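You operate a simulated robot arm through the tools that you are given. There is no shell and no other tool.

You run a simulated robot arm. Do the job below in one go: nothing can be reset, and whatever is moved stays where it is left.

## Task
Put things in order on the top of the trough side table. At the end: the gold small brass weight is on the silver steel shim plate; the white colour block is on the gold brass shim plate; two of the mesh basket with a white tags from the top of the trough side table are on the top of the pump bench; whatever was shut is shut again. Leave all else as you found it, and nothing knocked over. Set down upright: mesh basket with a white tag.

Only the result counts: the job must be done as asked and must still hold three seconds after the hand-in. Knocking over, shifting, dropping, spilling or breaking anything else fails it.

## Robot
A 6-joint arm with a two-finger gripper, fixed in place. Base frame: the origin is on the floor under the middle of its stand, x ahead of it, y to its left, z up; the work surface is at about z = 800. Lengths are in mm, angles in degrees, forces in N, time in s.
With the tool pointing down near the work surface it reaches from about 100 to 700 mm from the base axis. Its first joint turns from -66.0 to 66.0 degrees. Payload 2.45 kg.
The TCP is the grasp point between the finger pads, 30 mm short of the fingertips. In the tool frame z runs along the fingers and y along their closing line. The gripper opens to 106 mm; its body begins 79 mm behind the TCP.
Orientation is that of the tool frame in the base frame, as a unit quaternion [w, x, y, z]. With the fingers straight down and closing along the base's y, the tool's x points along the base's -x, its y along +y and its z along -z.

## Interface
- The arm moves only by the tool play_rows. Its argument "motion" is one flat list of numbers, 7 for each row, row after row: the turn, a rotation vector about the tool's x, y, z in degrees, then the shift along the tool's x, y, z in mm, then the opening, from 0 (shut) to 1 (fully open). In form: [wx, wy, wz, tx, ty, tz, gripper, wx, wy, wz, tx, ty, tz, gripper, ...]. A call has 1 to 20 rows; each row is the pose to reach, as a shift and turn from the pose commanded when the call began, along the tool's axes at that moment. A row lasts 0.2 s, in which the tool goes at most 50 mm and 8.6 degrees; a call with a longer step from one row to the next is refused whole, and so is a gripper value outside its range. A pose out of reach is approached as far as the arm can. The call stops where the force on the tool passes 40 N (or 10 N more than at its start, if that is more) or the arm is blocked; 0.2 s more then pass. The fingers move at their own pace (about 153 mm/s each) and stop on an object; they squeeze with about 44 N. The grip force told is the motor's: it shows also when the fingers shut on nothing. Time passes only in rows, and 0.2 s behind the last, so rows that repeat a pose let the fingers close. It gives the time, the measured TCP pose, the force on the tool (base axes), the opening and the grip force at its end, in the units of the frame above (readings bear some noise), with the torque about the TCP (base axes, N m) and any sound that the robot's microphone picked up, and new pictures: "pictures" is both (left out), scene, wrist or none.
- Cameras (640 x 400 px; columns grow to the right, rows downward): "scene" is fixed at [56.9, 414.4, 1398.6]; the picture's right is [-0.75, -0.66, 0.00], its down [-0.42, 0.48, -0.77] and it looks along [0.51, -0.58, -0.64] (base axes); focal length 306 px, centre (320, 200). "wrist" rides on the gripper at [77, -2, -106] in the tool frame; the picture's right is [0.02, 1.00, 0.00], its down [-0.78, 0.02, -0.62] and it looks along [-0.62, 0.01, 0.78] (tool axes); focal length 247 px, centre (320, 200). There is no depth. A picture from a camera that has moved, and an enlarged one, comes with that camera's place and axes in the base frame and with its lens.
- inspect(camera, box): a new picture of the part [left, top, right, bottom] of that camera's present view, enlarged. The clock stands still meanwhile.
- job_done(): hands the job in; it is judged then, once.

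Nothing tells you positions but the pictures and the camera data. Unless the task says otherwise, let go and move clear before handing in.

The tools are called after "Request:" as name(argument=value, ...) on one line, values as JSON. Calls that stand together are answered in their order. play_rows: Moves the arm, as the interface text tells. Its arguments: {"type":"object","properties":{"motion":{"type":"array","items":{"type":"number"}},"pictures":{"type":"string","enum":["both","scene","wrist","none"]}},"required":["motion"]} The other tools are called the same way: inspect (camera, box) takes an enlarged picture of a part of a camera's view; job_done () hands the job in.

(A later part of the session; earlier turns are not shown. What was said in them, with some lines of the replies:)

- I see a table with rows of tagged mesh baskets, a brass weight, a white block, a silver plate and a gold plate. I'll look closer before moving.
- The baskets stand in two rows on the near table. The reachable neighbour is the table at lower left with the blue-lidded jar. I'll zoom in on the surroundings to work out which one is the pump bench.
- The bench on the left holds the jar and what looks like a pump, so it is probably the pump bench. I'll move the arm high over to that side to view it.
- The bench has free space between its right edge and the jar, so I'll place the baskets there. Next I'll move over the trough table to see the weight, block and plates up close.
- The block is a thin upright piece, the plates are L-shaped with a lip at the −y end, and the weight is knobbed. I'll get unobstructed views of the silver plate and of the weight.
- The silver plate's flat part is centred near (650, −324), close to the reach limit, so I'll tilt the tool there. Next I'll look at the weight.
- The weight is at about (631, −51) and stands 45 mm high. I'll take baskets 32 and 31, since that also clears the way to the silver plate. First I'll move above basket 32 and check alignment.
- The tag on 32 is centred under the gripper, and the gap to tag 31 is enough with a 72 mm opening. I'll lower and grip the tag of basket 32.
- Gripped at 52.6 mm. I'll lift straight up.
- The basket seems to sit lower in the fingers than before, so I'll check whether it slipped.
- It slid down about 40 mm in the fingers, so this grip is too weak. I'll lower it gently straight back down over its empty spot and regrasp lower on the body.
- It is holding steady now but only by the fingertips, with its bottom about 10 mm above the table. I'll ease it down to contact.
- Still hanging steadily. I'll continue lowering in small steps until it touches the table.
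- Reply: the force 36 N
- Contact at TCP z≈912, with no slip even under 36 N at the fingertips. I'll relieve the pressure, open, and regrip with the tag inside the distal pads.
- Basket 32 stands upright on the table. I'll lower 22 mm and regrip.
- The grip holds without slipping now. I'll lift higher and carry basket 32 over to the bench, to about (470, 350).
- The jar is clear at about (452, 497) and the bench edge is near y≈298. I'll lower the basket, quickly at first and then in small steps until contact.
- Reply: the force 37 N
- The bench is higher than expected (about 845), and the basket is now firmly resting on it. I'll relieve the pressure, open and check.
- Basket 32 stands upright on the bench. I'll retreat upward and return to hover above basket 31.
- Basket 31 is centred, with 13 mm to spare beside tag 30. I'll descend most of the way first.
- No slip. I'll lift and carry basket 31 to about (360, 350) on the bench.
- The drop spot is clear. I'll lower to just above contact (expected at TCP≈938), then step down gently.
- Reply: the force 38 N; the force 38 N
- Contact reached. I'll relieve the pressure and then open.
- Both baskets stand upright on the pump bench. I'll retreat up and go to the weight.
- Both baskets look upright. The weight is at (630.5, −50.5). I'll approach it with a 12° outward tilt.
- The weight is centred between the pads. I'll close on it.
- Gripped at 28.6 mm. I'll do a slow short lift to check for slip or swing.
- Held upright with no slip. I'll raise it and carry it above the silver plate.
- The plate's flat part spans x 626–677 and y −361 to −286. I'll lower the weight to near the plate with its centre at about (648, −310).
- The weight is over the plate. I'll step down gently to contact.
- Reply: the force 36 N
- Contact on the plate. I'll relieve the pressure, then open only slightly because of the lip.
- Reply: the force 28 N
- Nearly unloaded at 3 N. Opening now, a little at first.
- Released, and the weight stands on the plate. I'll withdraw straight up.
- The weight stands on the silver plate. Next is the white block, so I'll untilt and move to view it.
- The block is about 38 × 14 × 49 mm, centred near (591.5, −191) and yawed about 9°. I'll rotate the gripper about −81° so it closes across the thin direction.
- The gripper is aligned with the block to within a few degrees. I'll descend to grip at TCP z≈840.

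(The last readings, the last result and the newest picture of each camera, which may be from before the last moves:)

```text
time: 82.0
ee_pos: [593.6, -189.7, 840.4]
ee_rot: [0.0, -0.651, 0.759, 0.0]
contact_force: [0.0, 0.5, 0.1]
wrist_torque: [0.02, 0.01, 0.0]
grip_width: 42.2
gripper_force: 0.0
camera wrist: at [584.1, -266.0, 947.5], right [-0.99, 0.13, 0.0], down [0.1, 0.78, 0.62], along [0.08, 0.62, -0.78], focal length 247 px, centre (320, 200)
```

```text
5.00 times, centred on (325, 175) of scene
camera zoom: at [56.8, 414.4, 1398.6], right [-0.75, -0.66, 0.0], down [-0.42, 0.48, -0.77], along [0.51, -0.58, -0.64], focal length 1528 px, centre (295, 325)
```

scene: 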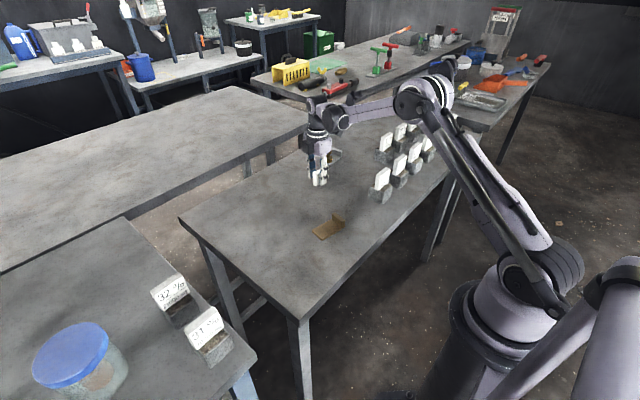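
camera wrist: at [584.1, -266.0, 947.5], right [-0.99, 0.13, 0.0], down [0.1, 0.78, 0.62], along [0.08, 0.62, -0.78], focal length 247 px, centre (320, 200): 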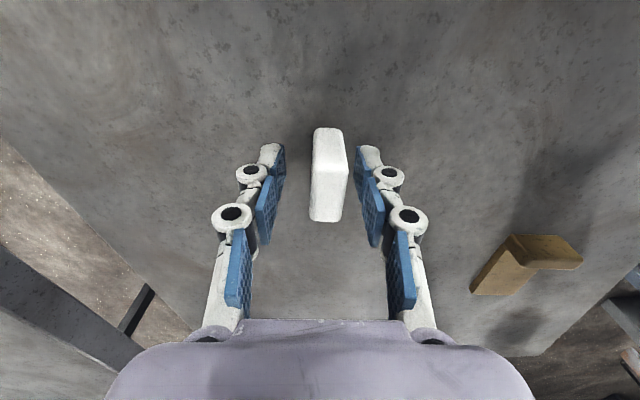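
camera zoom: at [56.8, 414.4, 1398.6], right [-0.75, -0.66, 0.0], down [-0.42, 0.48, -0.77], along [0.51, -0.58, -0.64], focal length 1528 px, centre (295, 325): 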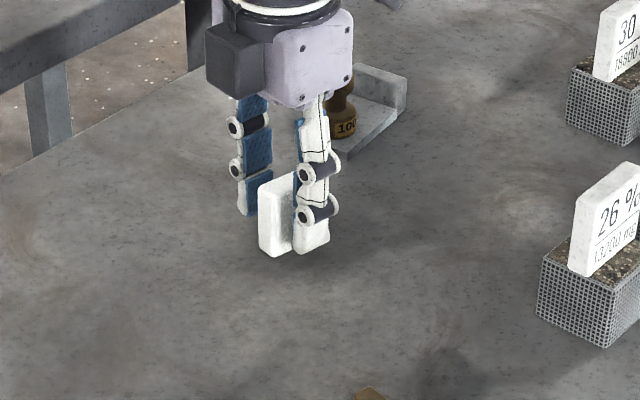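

The block sits about 4 mm off-centre toward −x. I'll recentre, then close.

Request:
play_rows(motion=[0, 0, 0, 0.6, 2, 0, 0.4, 0, 0, 0, 0.6, 4, 0, 0.4, 0, 0, 0, 0.6, 4, 0, 0.4], pictures="none")

Request:
inspect(camera="wrist", box=[220, 80, 420, 220])

```text
time: 82.8
ee_pos: [587.6, -191.6, 842.0]
ee_rot: [0.0, -0.652, 0.759, 0.0]
contact_force: [-0.7, 0.7, 0.5]
wrist_torque: [-0.05, 0.01, 0.0]
grip_width: 42.5
gripper_force: 0.1
```

```text
2.86 times, centred on (320, 150) of wrist
camera zoom: at [577.9, -265.7, 948.6], right [-0.99, 0.13, 0.0], down [0.1, 0.78, 0.62], along [0.08, 0.62, -0.78], focal length 706 px, centre (320, 343)
```

zoom: 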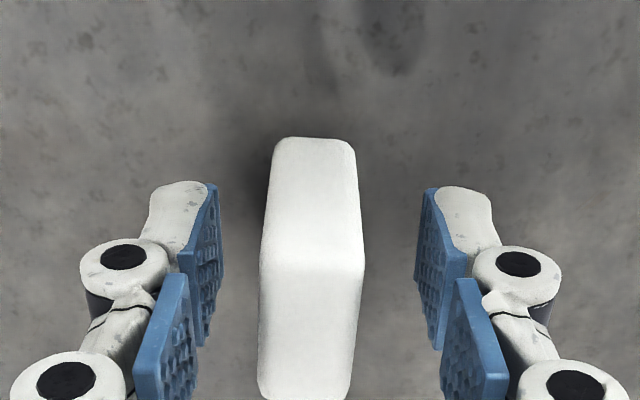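

Request:
play_rows(motion=[0, 0, 0, 0, -1.5, 0, 0.3, 0, 0, 0, 0, -1.5, 0, 0.22, 0, 0, 0, 0, -1.5, 0, 0.15, 0, 0, 0, 0, -1.5, 0, 0.08, 0, 0, 0, 0, -1.5, 0, 0, 0, 0, 0, 0, -1.5, 0, 0], pictures="none")

Request:
inspect(camera="wrist", box=[220, 80, 420, 220])

Request:
inspect(camera="scene", box=[285, 135, 365, 215])

```text
time: 84.2
ee_pos: [589.1, -191.9, 842.5]
ee_rot: [0.0, -0.651, 0.759, 0.0]
contact_force: [1.0, 0.1, -0.4]
wrist_torque: [0.0, -0.01, -0.01]
grip_width: 16.6
gripper_force: 41.7
```

```text
2.86 times, centred on (320, 150) of wrist
camera zoom: at [579.7, -266.0, 949.1], right [-0.99, 0.13, 0.0], down [0.1, 0.78, 0.62], along [0.08, 0.62, -0.78], focal length 706 px, centre (320, 343)
```

zoom: 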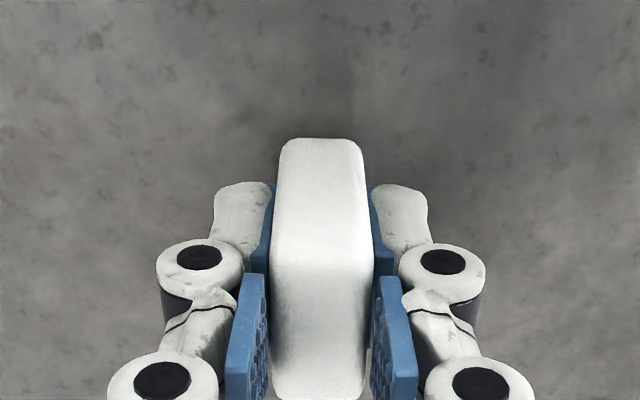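

```text
5.00 times, centred on (325, 175) of scene
camera zoom: at [56.9, 414.4, 1398.6], right [-0.75, -0.66, 0.0], down [-0.42, 0.48, -0.77], along [0.51, -0.58, -0.64], focal length 1528 px, centre (295, 325)
```

zoom: 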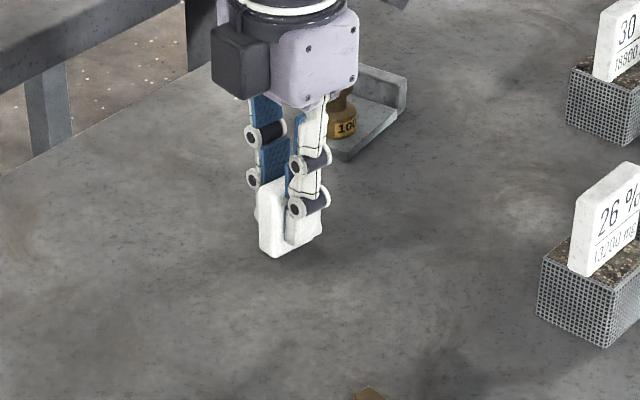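

Gripped at 16.6 mm. I'll do a short lift to check.

Request:
play_rows(motion=[0, 0, 0, 0, 0, 0, 0, 0, 0, 0, 0, 0, -4, 0, 0, 0, 0, 0, 0, -10, 0, 0, 0, 0, 0, 0, -18, 0, 0, 0, 0, 0, 0, -18, 0], pictures="none")

Request:
inspect(camera="wrist", box=[220, 80, 420, 220])

Request:
inspect(camera="scene", box=[285, 135, 365, 215])

```text
time: 85.4
ee_pos: [587.7, -189.4, 861.2]
ee_rot: [0.0, -0.651, 0.759, 0.001]
contact_force: [0.0, 0.1, -0.5]
wrist_torque: [-0.03, 0.03, -0.06]
grip_width: 16.5
gripper_force: 42.4
```

```text
2.86 times, centred on (320, 150) of wrist
camera zoom: at [578.6, -265.5, 967.4], right [-0.99, 0.13, 0.0], down [0.1, 0.78, 0.62], along [0.08, 0.62, -0.78], focal length 706 px, centre (320, 343)
```

zoom: 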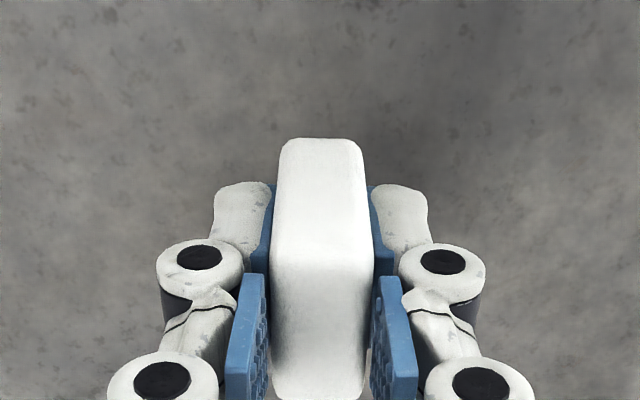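

```text
5.00 times, centred on (325, 175) of scene
camera zoom: at [56.9, 414.4, 1398.6], right [-0.75, -0.66, 0.0], down [-0.42, 0.48, -0.77], along [0.51, -0.58, -0.64], focal length 1528 px, centre (295, 325)
```

zoom: 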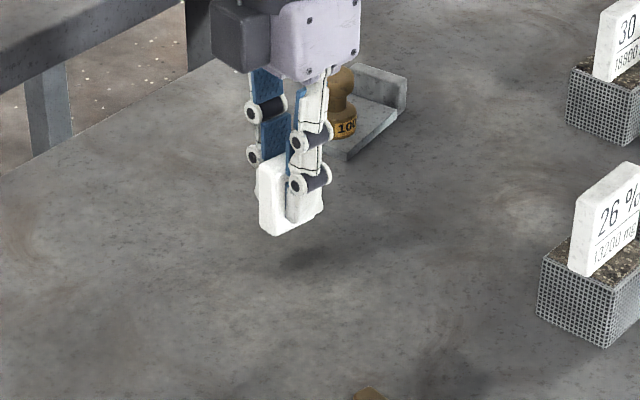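

The block is held firmly and upright. I'll carry it above the gold plate.

Request:
play_rows(motion=[0, 0, 0, 0, 0, -12, 0, 0, 0, 0, 0, 0, -35, 0, 0, 0, 0, 0, 0, -62, 0, 0, 0, 0, 0, 0, -79, 0, 0, 0, 0, -9.8, 14.2, -79, 0, 0, 0, 0, -30.8, 44.4, -79, 0, 0, 0, 0, -55.4, 79.8, -79, 0, 0, 0, 0, -80, 115.3, -79, 0, 0, 0, 0, -102, 147.2, -79, 0, 0, 0, 0, -116.8, 168.5, -79, 0, 0, 0, 0, -123, 177.4, -79, 0, 0, 0, 0, -123, 177.4, -79, 0, 0, 0, 0, -123, 177.4, -79, 0], pictures="both")

Request:
inspect(camera="wrist", box=[220, 40, 420, 180])

Request:
inspect(camera="scene", box=[290, 160, 390, 250])

```text
time: 88.2
ee_pos: [433.6, -39.4, 940.4]
ee_rot: [0.001, -0.652, 0.759, 0.0]
contact_force: [-0.5, 0.2, -0.5]
wrist_torque: [-0.02, 0.02, 0.0]
grip_width: 16.6
gripper_force: 42.1
camera wrist: at [422.4, -114.5, 1047.1], right [-0.99, 0.13, 0.0], down [0.1, 0.78, 0.62], along [0.08, 0.62, -0.78], focal length 247 px, centre (320, 200)
```

scene: 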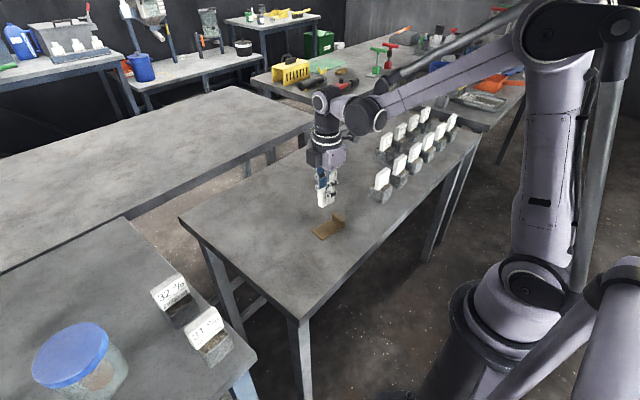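
wrist: 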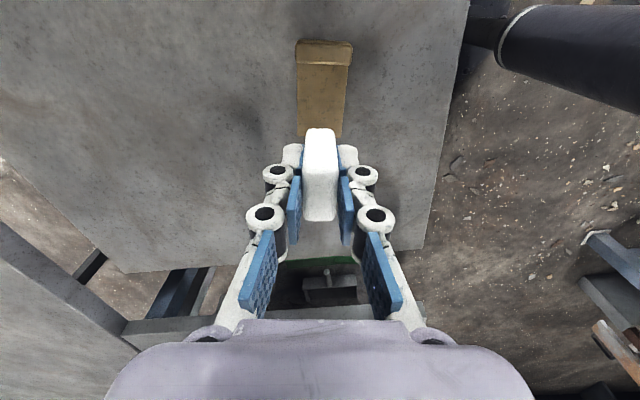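

```text
2.86 times, centred on (320, 110) of wrist
camera zoom: at [422.4, -114.5, 1047.1], right [-0.99, 0.13, 0.0], down [0.1, 0.78, 0.62], along [0.08, 0.62, -0.78], focal length 706 px, centre (320, 457)
```

zoom: 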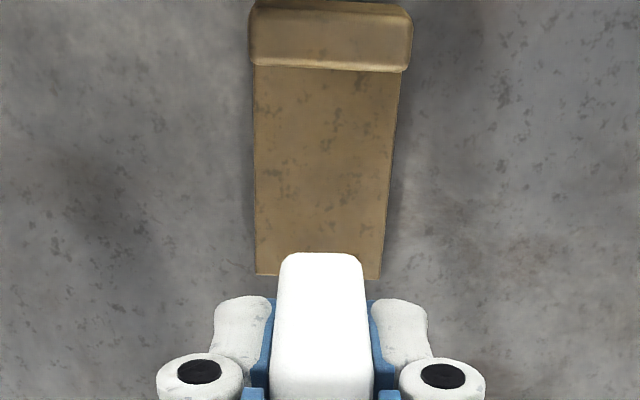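

```text
4.44 times, centred on (340, 205) of scene
camera zoom: at [56.8, 414.4, 1398.6], right [-0.75, -0.66, 0.0], down [-0.42, 0.48, -0.77], along [0.51, -0.58, -0.64], focal length 1359 px, centre (231, 178)
```

zoom: 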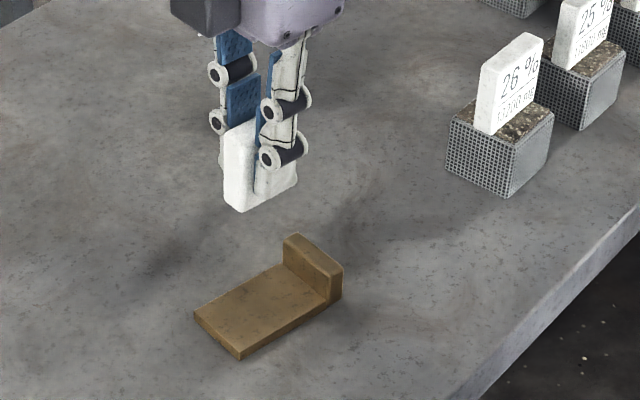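

The block is directly above the flat of the gold plate. I'll lower to just above contact (expected at TCP≈850).

Request:
play_rows(motion=[0, 0, 0, 1, 0, 15, 0, 0, 0, 0, 2, 0.5, 40, 0, 0, 0, 0, 2, 0.5, 65, 0, 0, 0, 0, 2, 0.5, 78, 0, 0, 0, 0, 2, 0.5, 82, 0, 0, 0, 0, 2, 0.5, 82, 0], pictures="none")

Request:
inspect(camera="scene", box=[300, 180, 370, 250])

Request:
inspect(camera="wrist", box=[220, 60, 420, 200])

```text
time: 89.6
ee_pos: [432.1, -43.7, 857.9]
ee_rot: [0.0, -0.651, 0.759, 0.0]
contact_force: [0.2, 0.5, 0.3]
wrist_torque: [0.02, 0.0, 0.03]
grip_width: 16.6
gripper_force: 42.2
```

```text
5.71 times, centred on (335, 215) of scene
camera zoom: at [56.9, 414.4, 1398.6], right [-0.75, -0.66, 0.0], down [-0.42, 0.48, -0.77], along [0.51, -0.58, -0.64], focal length 1747 px, centre (234, 114)
```

zoom: 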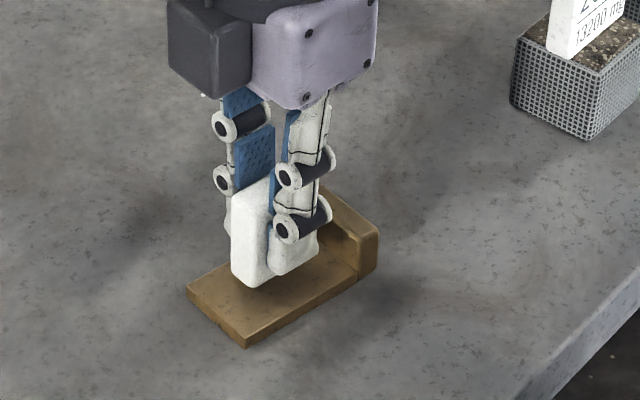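

```text
2.86 times, centred on (320, 130) of wrist
camera zoom: at [423.0, -119.0, 964.1], right [-0.99, 0.13, 0.0], down [0.1, 0.78, 0.62], along [0.08, 0.62, -0.78], focal length 706 px, centre (320, 400)
```

zoom: 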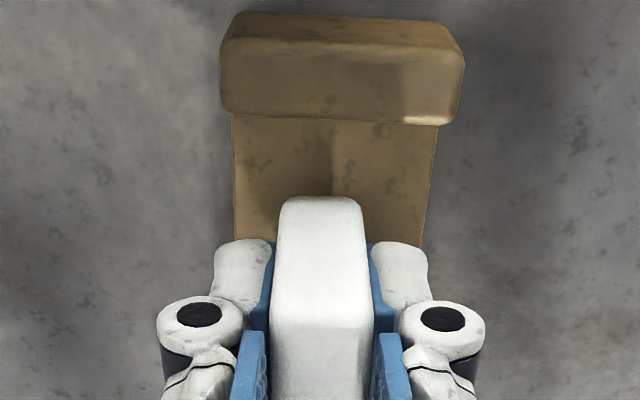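

Request:
play_rows(motion=[0, 0, 0, 0, 0, 2, 0, 0, 0, 0, 0, 0, 4, 0, 0, 0, 0, 0, 0, 4, 0], pictures="none")

Request:
play_rows(motion=[0, 0, 0, 0, 0, 1, 0, 0, 0, 0, 0, 0, 1, 0], pictures="none")

Request:
play_rows(motion=[0, 0, 0, 0, 0, 1, 0, 0, 0, 0, 0, 0, 1, 0], pictures="none")

```text
time: 90.4
ee_pos: [432.1, -44.8, 854.6]
ee_rot: [0.0, -0.652, 0.759, -0.001]
contact_force: [0.9, -0.9, 0.0]
wrist_torque: [0.02, 0.01, 0.0]
grip_width: 16.5
gripper_force: 42.0
```

```text
time: 91.0
ee_pos: [431.0, -44.4, 852.9]
ee_rot: [0.0, -0.652, 0.759, 0.0]
contact_force: [-1.0, 0.0, -0.9]
wrist_torque: [0.07, 0.0, 0.02]
grip_width: 16.6
gripper_force: 41.9
```

```text
time: 91.6
ee_pos: [432.2, -43.4, 851.5]
ee_rot: [0.0, -0.651, 0.759, 0.0]
contact_force: [0.7, -0.3, -0.6]
wrist_torque: [-0.01, 0.04, -0.03]
grip_width: 16.7
gripper_force: 41.8
```

Request:
play_rows(motion=[0, 0, 0, 0, 0, 1, 0, 0, 0, 0, 0, 0, 1, 0], pictures="none")

Request:
play_rows(motion=[0, 0, 0, 0, 0, 0.7, 0, 0, 0, 0, 0, 0, 0.7, 0], pictures="none")

```text
time: 92.2
ee_pos: [432.0, -43.8, 850.6]
ee_rot: [0.001, -0.652, 0.759, -0.001]
contact_force: [-0.2, -0.1, 0.4]
wrist_torque: [0.05, 0.02, 0.0]
grip_width: 16.8
gripper_force: 42.4
```

```text
time: 92.8
ee_pos: [431.7, -42.7, 851.5]
ee_rot: [0.0, -0.652, 0.758, 0.0]
contact_force: [0.6, -0.8, -0.2]
wrist_torque: [0.02, -0.01, 0.02]
grip_width: 16.6
gripper_force: 42.4
```

Request:
play_rows(motion=[0, 0, 0, 0, 0, 0.7, 0, 0, 0, 0, 0, 0, 0.7, 0], pictures="none")

Request:
inspect(camera="scene", box=[300, 180, 370, 250])

```text
time: 93.4
ee_pos: [431.2, -43.9, 850.4]
ee_rot: [0.0, -0.651, 0.759, -0.001]
contact_force: [0.4, 1.1, 16.8]
wrist_torque: [-0.04, 0.03, -0.01]
grip_width: 16.5
gripper_force: 41.9
```

```text
5.71 times, centred on (335, 215) of scene
camera zoom: at [56.6, 414.5, 1398.6], right [-0.75, -0.66, 0.0], down [-0.42, 0.48, -0.77], along [0.51, -0.58, -0.64], focal length 1747 px, centre (234, 114)
```

zoom: 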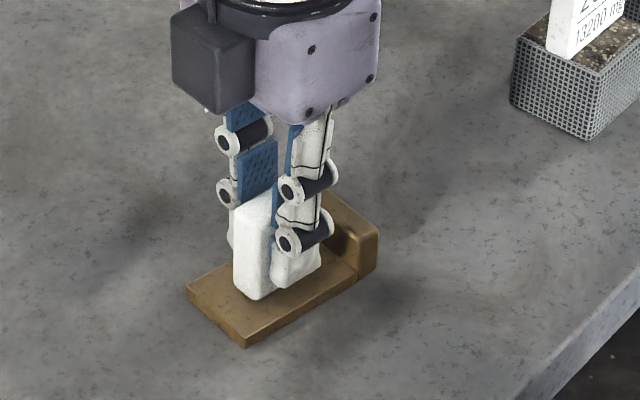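

Contact at 16.8 N. I'll back off slightly until nearly unloaded, then open.

Request:
play_rows(motion=[0, 0, 0, 0, 0, -0.5, 0, 0, 0, 0, 0, 0, -0.5, 0], pictures="none")

```text
time: 94.0
ee_pos: [431.3, -44.0, 849.4]
ee_rot: [0.0, -0.651, 0.759, 0.0]
contact_force: [1.7, 1.6, 10.9]
wrist_torque: [0.0, -0.07, -0.04]
grip_width: 16.4
gripper_force: 42.2
```

Request:
play_rows(motion=[0, 0, 0, 0, 0, -0.3, 0, 0, 0, 0, 0, 0, -0.3, 0], pictures="none")

```text
time: 94.6
ee_pos: [430.6, -44.2, 851.7]
ee_rot: [0.0, -0.651, 0.759, -0.001]
contact_force: [0.1, 0.2, -1.3]
wrist_torque: [0.0, 0.02, 0.0]
grip_width: 16.3
gripper_force: 42.1
```

Request:
play_rows(motion=[0, 0, 0, 0, 0, 0.1, 0.17, 0, 0, 0, 0, 0, 0.1, 0.2, 0, 0, 0, 0, 0, 0.1, 0.25, 0, 0, 0, 0, 0, 0.1, 0.32, 0, 0, 0, 0, 0, 0.1, 0.4, 0, 0, 0, 0, 0, 0.1, 0.4], pictures="both")

Request:
inspect(camera="scene", box=[300, 180, 370, 250])

Request:
inspect(camera="wrist", box=[220, 60, 420, 200])

```text
time: 96.0
ee_pos: [430.8, -43.5, 850.0]
ee_rot: [0.001, -0.651, 0.759, 0.0]
contact_force: [-0.4, -0.2, -0.2]
wrist_torque: [0.03, 0.01, -0.01]
grip_width: 42.2
gripper_force: 0.1
camera wrist: at [420.6, -119.4, 956.7], right [-0.99, 0.13, 0.0], down [0.1, 0.78, 0.62], along [0.08, 0.62, -0.78], focal length 247 px, centre (320, 200)
```

scene: 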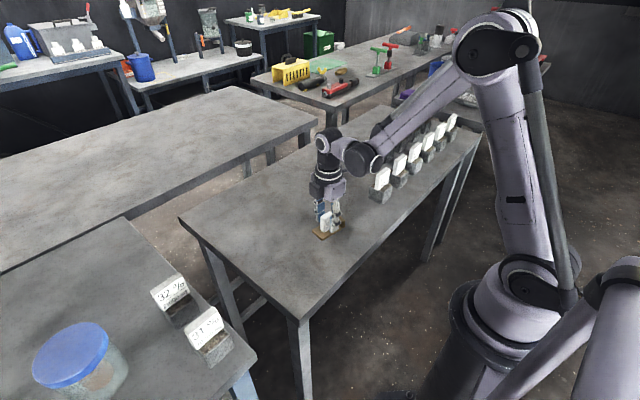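
wrist: 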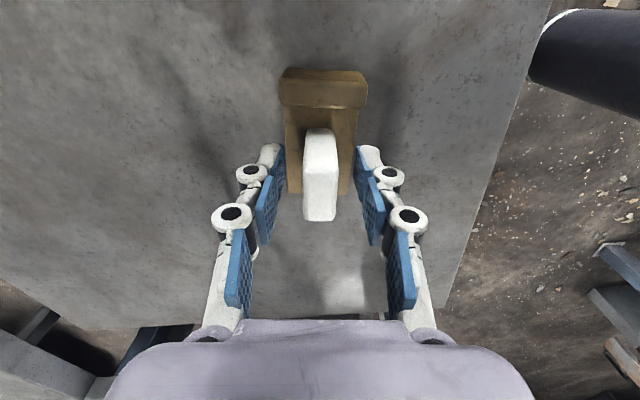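

```text
5.71 times, centred on (335, 215) of scene
camera zoom: at [56.9, 414.4, 1398.6], right [-0.75, -0.66, 0.0], down [-0.42, 0.48, -0.77], along [0.51, -0.58, -0.64], focal length 1747 px, centre (234, 114)
```

zoom: 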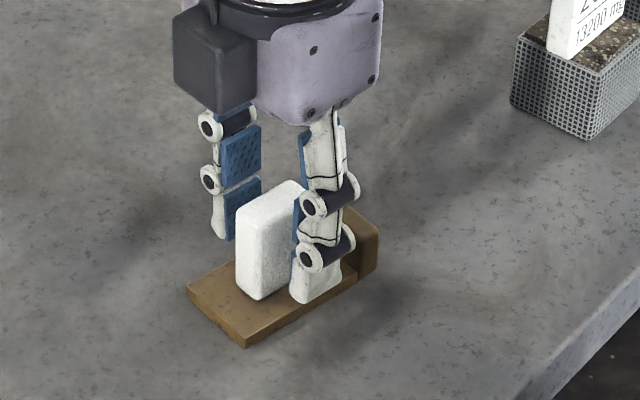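

```text
2.86 times, centred on (320, 130) of wrist
camera zoom: at [420.6, -119.4, 956.7], right [-0.99, 0.13, 0.0], down [0.1, 0.78, 0.62], along [0.08, 0.62, -0.78], focal length 706 px, centre (320, 400)
```

zoom: 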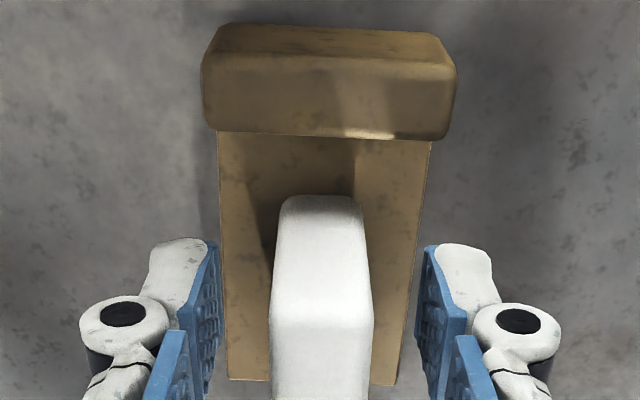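

The block stands upright on the gold plate. I'll withdraw straight up and clear the area.

Request:
play_rows(motion=[0, 0, 0, 0, 0, -12, 0.4, 0, 0, 0, 0, 0, -35, 0.4, 0, 0, 0, 0, 0, -70, 0.4, 0, 0, 0, 0, 0, -110, 0.4, 0, 0, 0, 0, 0, -155, 0.4, 0, 0, 0, 0, 0, -200, 0.4, 0, 0, 0, 0, 0, -240, 0.4, 0, 0, 0, 0, 0, -240, 0.4], pictures="both")

Request:
inspect(camera="scene", box=[290, 130, 390, 250])

Request:
inspect(camera="scene", box=[60, 220, 280, 380])

Request:
inspect(camera="wrist", box=[220, 20, 420, 160])

```text
time: 97.8
ee_pos: [431.0, -42.1, 1090.9]
ee_rot: [0.0, -0.651, 0.759, 0.0]
contact_force: [0.4, -1.0, -0.3]
wrist_torque: [0.01, -0.04, 0.02]
grip_width: 42.6
gripper_force: 0.0
camera wrist: at [421.2, -117.0, 1196.4], right [-0.99, 0.13, 0.0], down [0.1, 0.78, 0.62], along [0.08, 0.62, -0.78], focal length 247 px, centre (320, 200)
```

scene: 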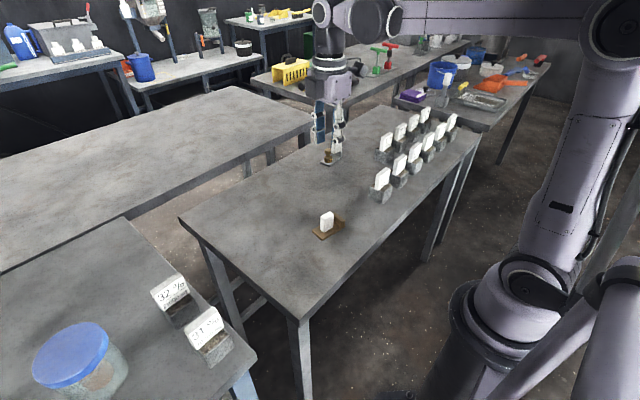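
wrist: 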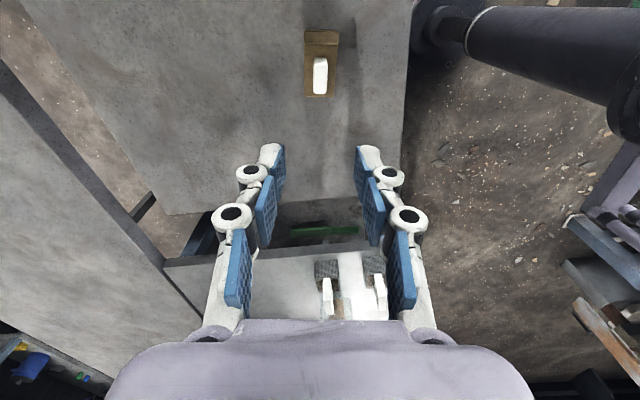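

```text
3.33 times, centred on (340, 190) of scene
camera zoom: at [56.9, 414.4, 1398.6], right [-0.75, -0.66, 0.0], down [-0.42, 0.48, -0.77], along [0.51, -0.58, -0.64], focal length 1019 px, centre (253, 233)
```

zoom: 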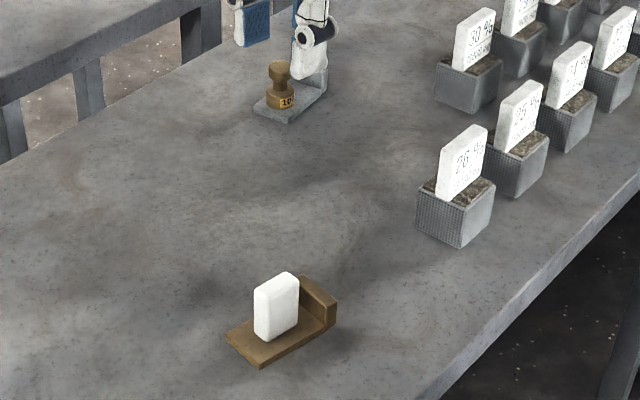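

```text
2.50 times, centred on (170, 300) of scene
camera zoom: at [56.9, 414.4, 1398.6], right [-0.75, -0.66, 0.0], down [-0.42, 0.48, -0.77], along [0.51, -0.58, -0.64], focal length 764 px, centre (695, -50)
```

zoom: 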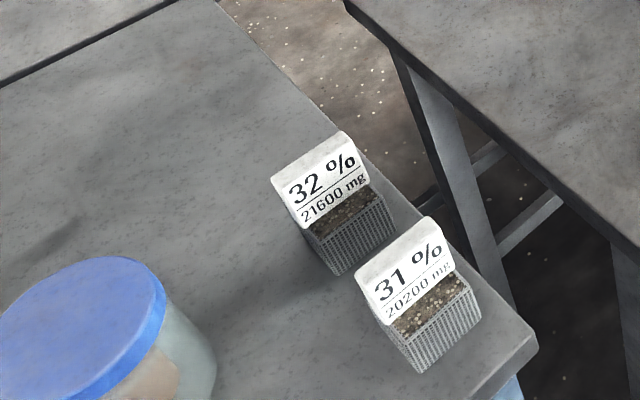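

```text
2.86 times, centred on (320, 90) of wrist
camera zoom: at [421.2, -117.0, 1196.4], right [-0.99, 0.13, 0.0], down [0.1, 0.78, 0.62], along [0.08, 0.62, -0.78], focal length 706 px, centre (320, 514)
```

zoom: 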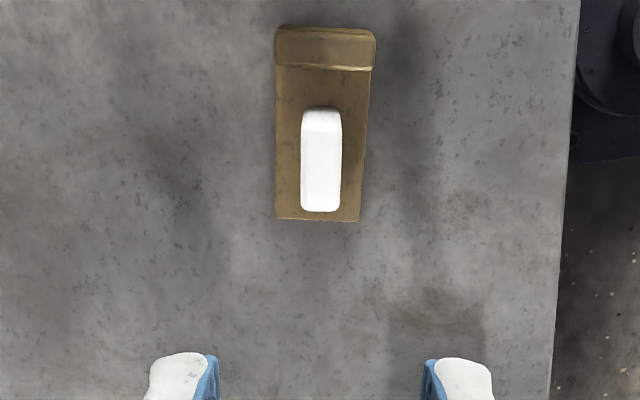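

The weight is on the silver plate and the white block is on the gold plate. Baskets 31 and 32 stand upright on the pump bench, the other objects look unmoved, and the arm is clear. I'm handing in.

Request:
job_done()

```text
The job is handed in.
```

I've handed the job in. The last pictures show everything as asked:

- **Brass weight:** it stands upright on the silver shim plate.
- **White block:** it stands upright on the gold shim plate.
- **Baskets:** numbers 31 and 32 now stand upright on the bench to the robot's left, clear of the jar and the edge.
- **Everything else:** the plates and the remaining baskets look unmoved, and I opened nothing that needed shutting again. The gripper is open and the arm is clear above the table.

Two things to know:

- **Which bench:** no picture labels a "pump bench". I took it to be the bench with the blue-lidded jar, because it was the only other table within reach.
- **Basket 32 slipped:** on the first lift it slid about 40 mm down in the fingers. I lowered it back onto its spot, gripped it again and carried it across with no further slipping.
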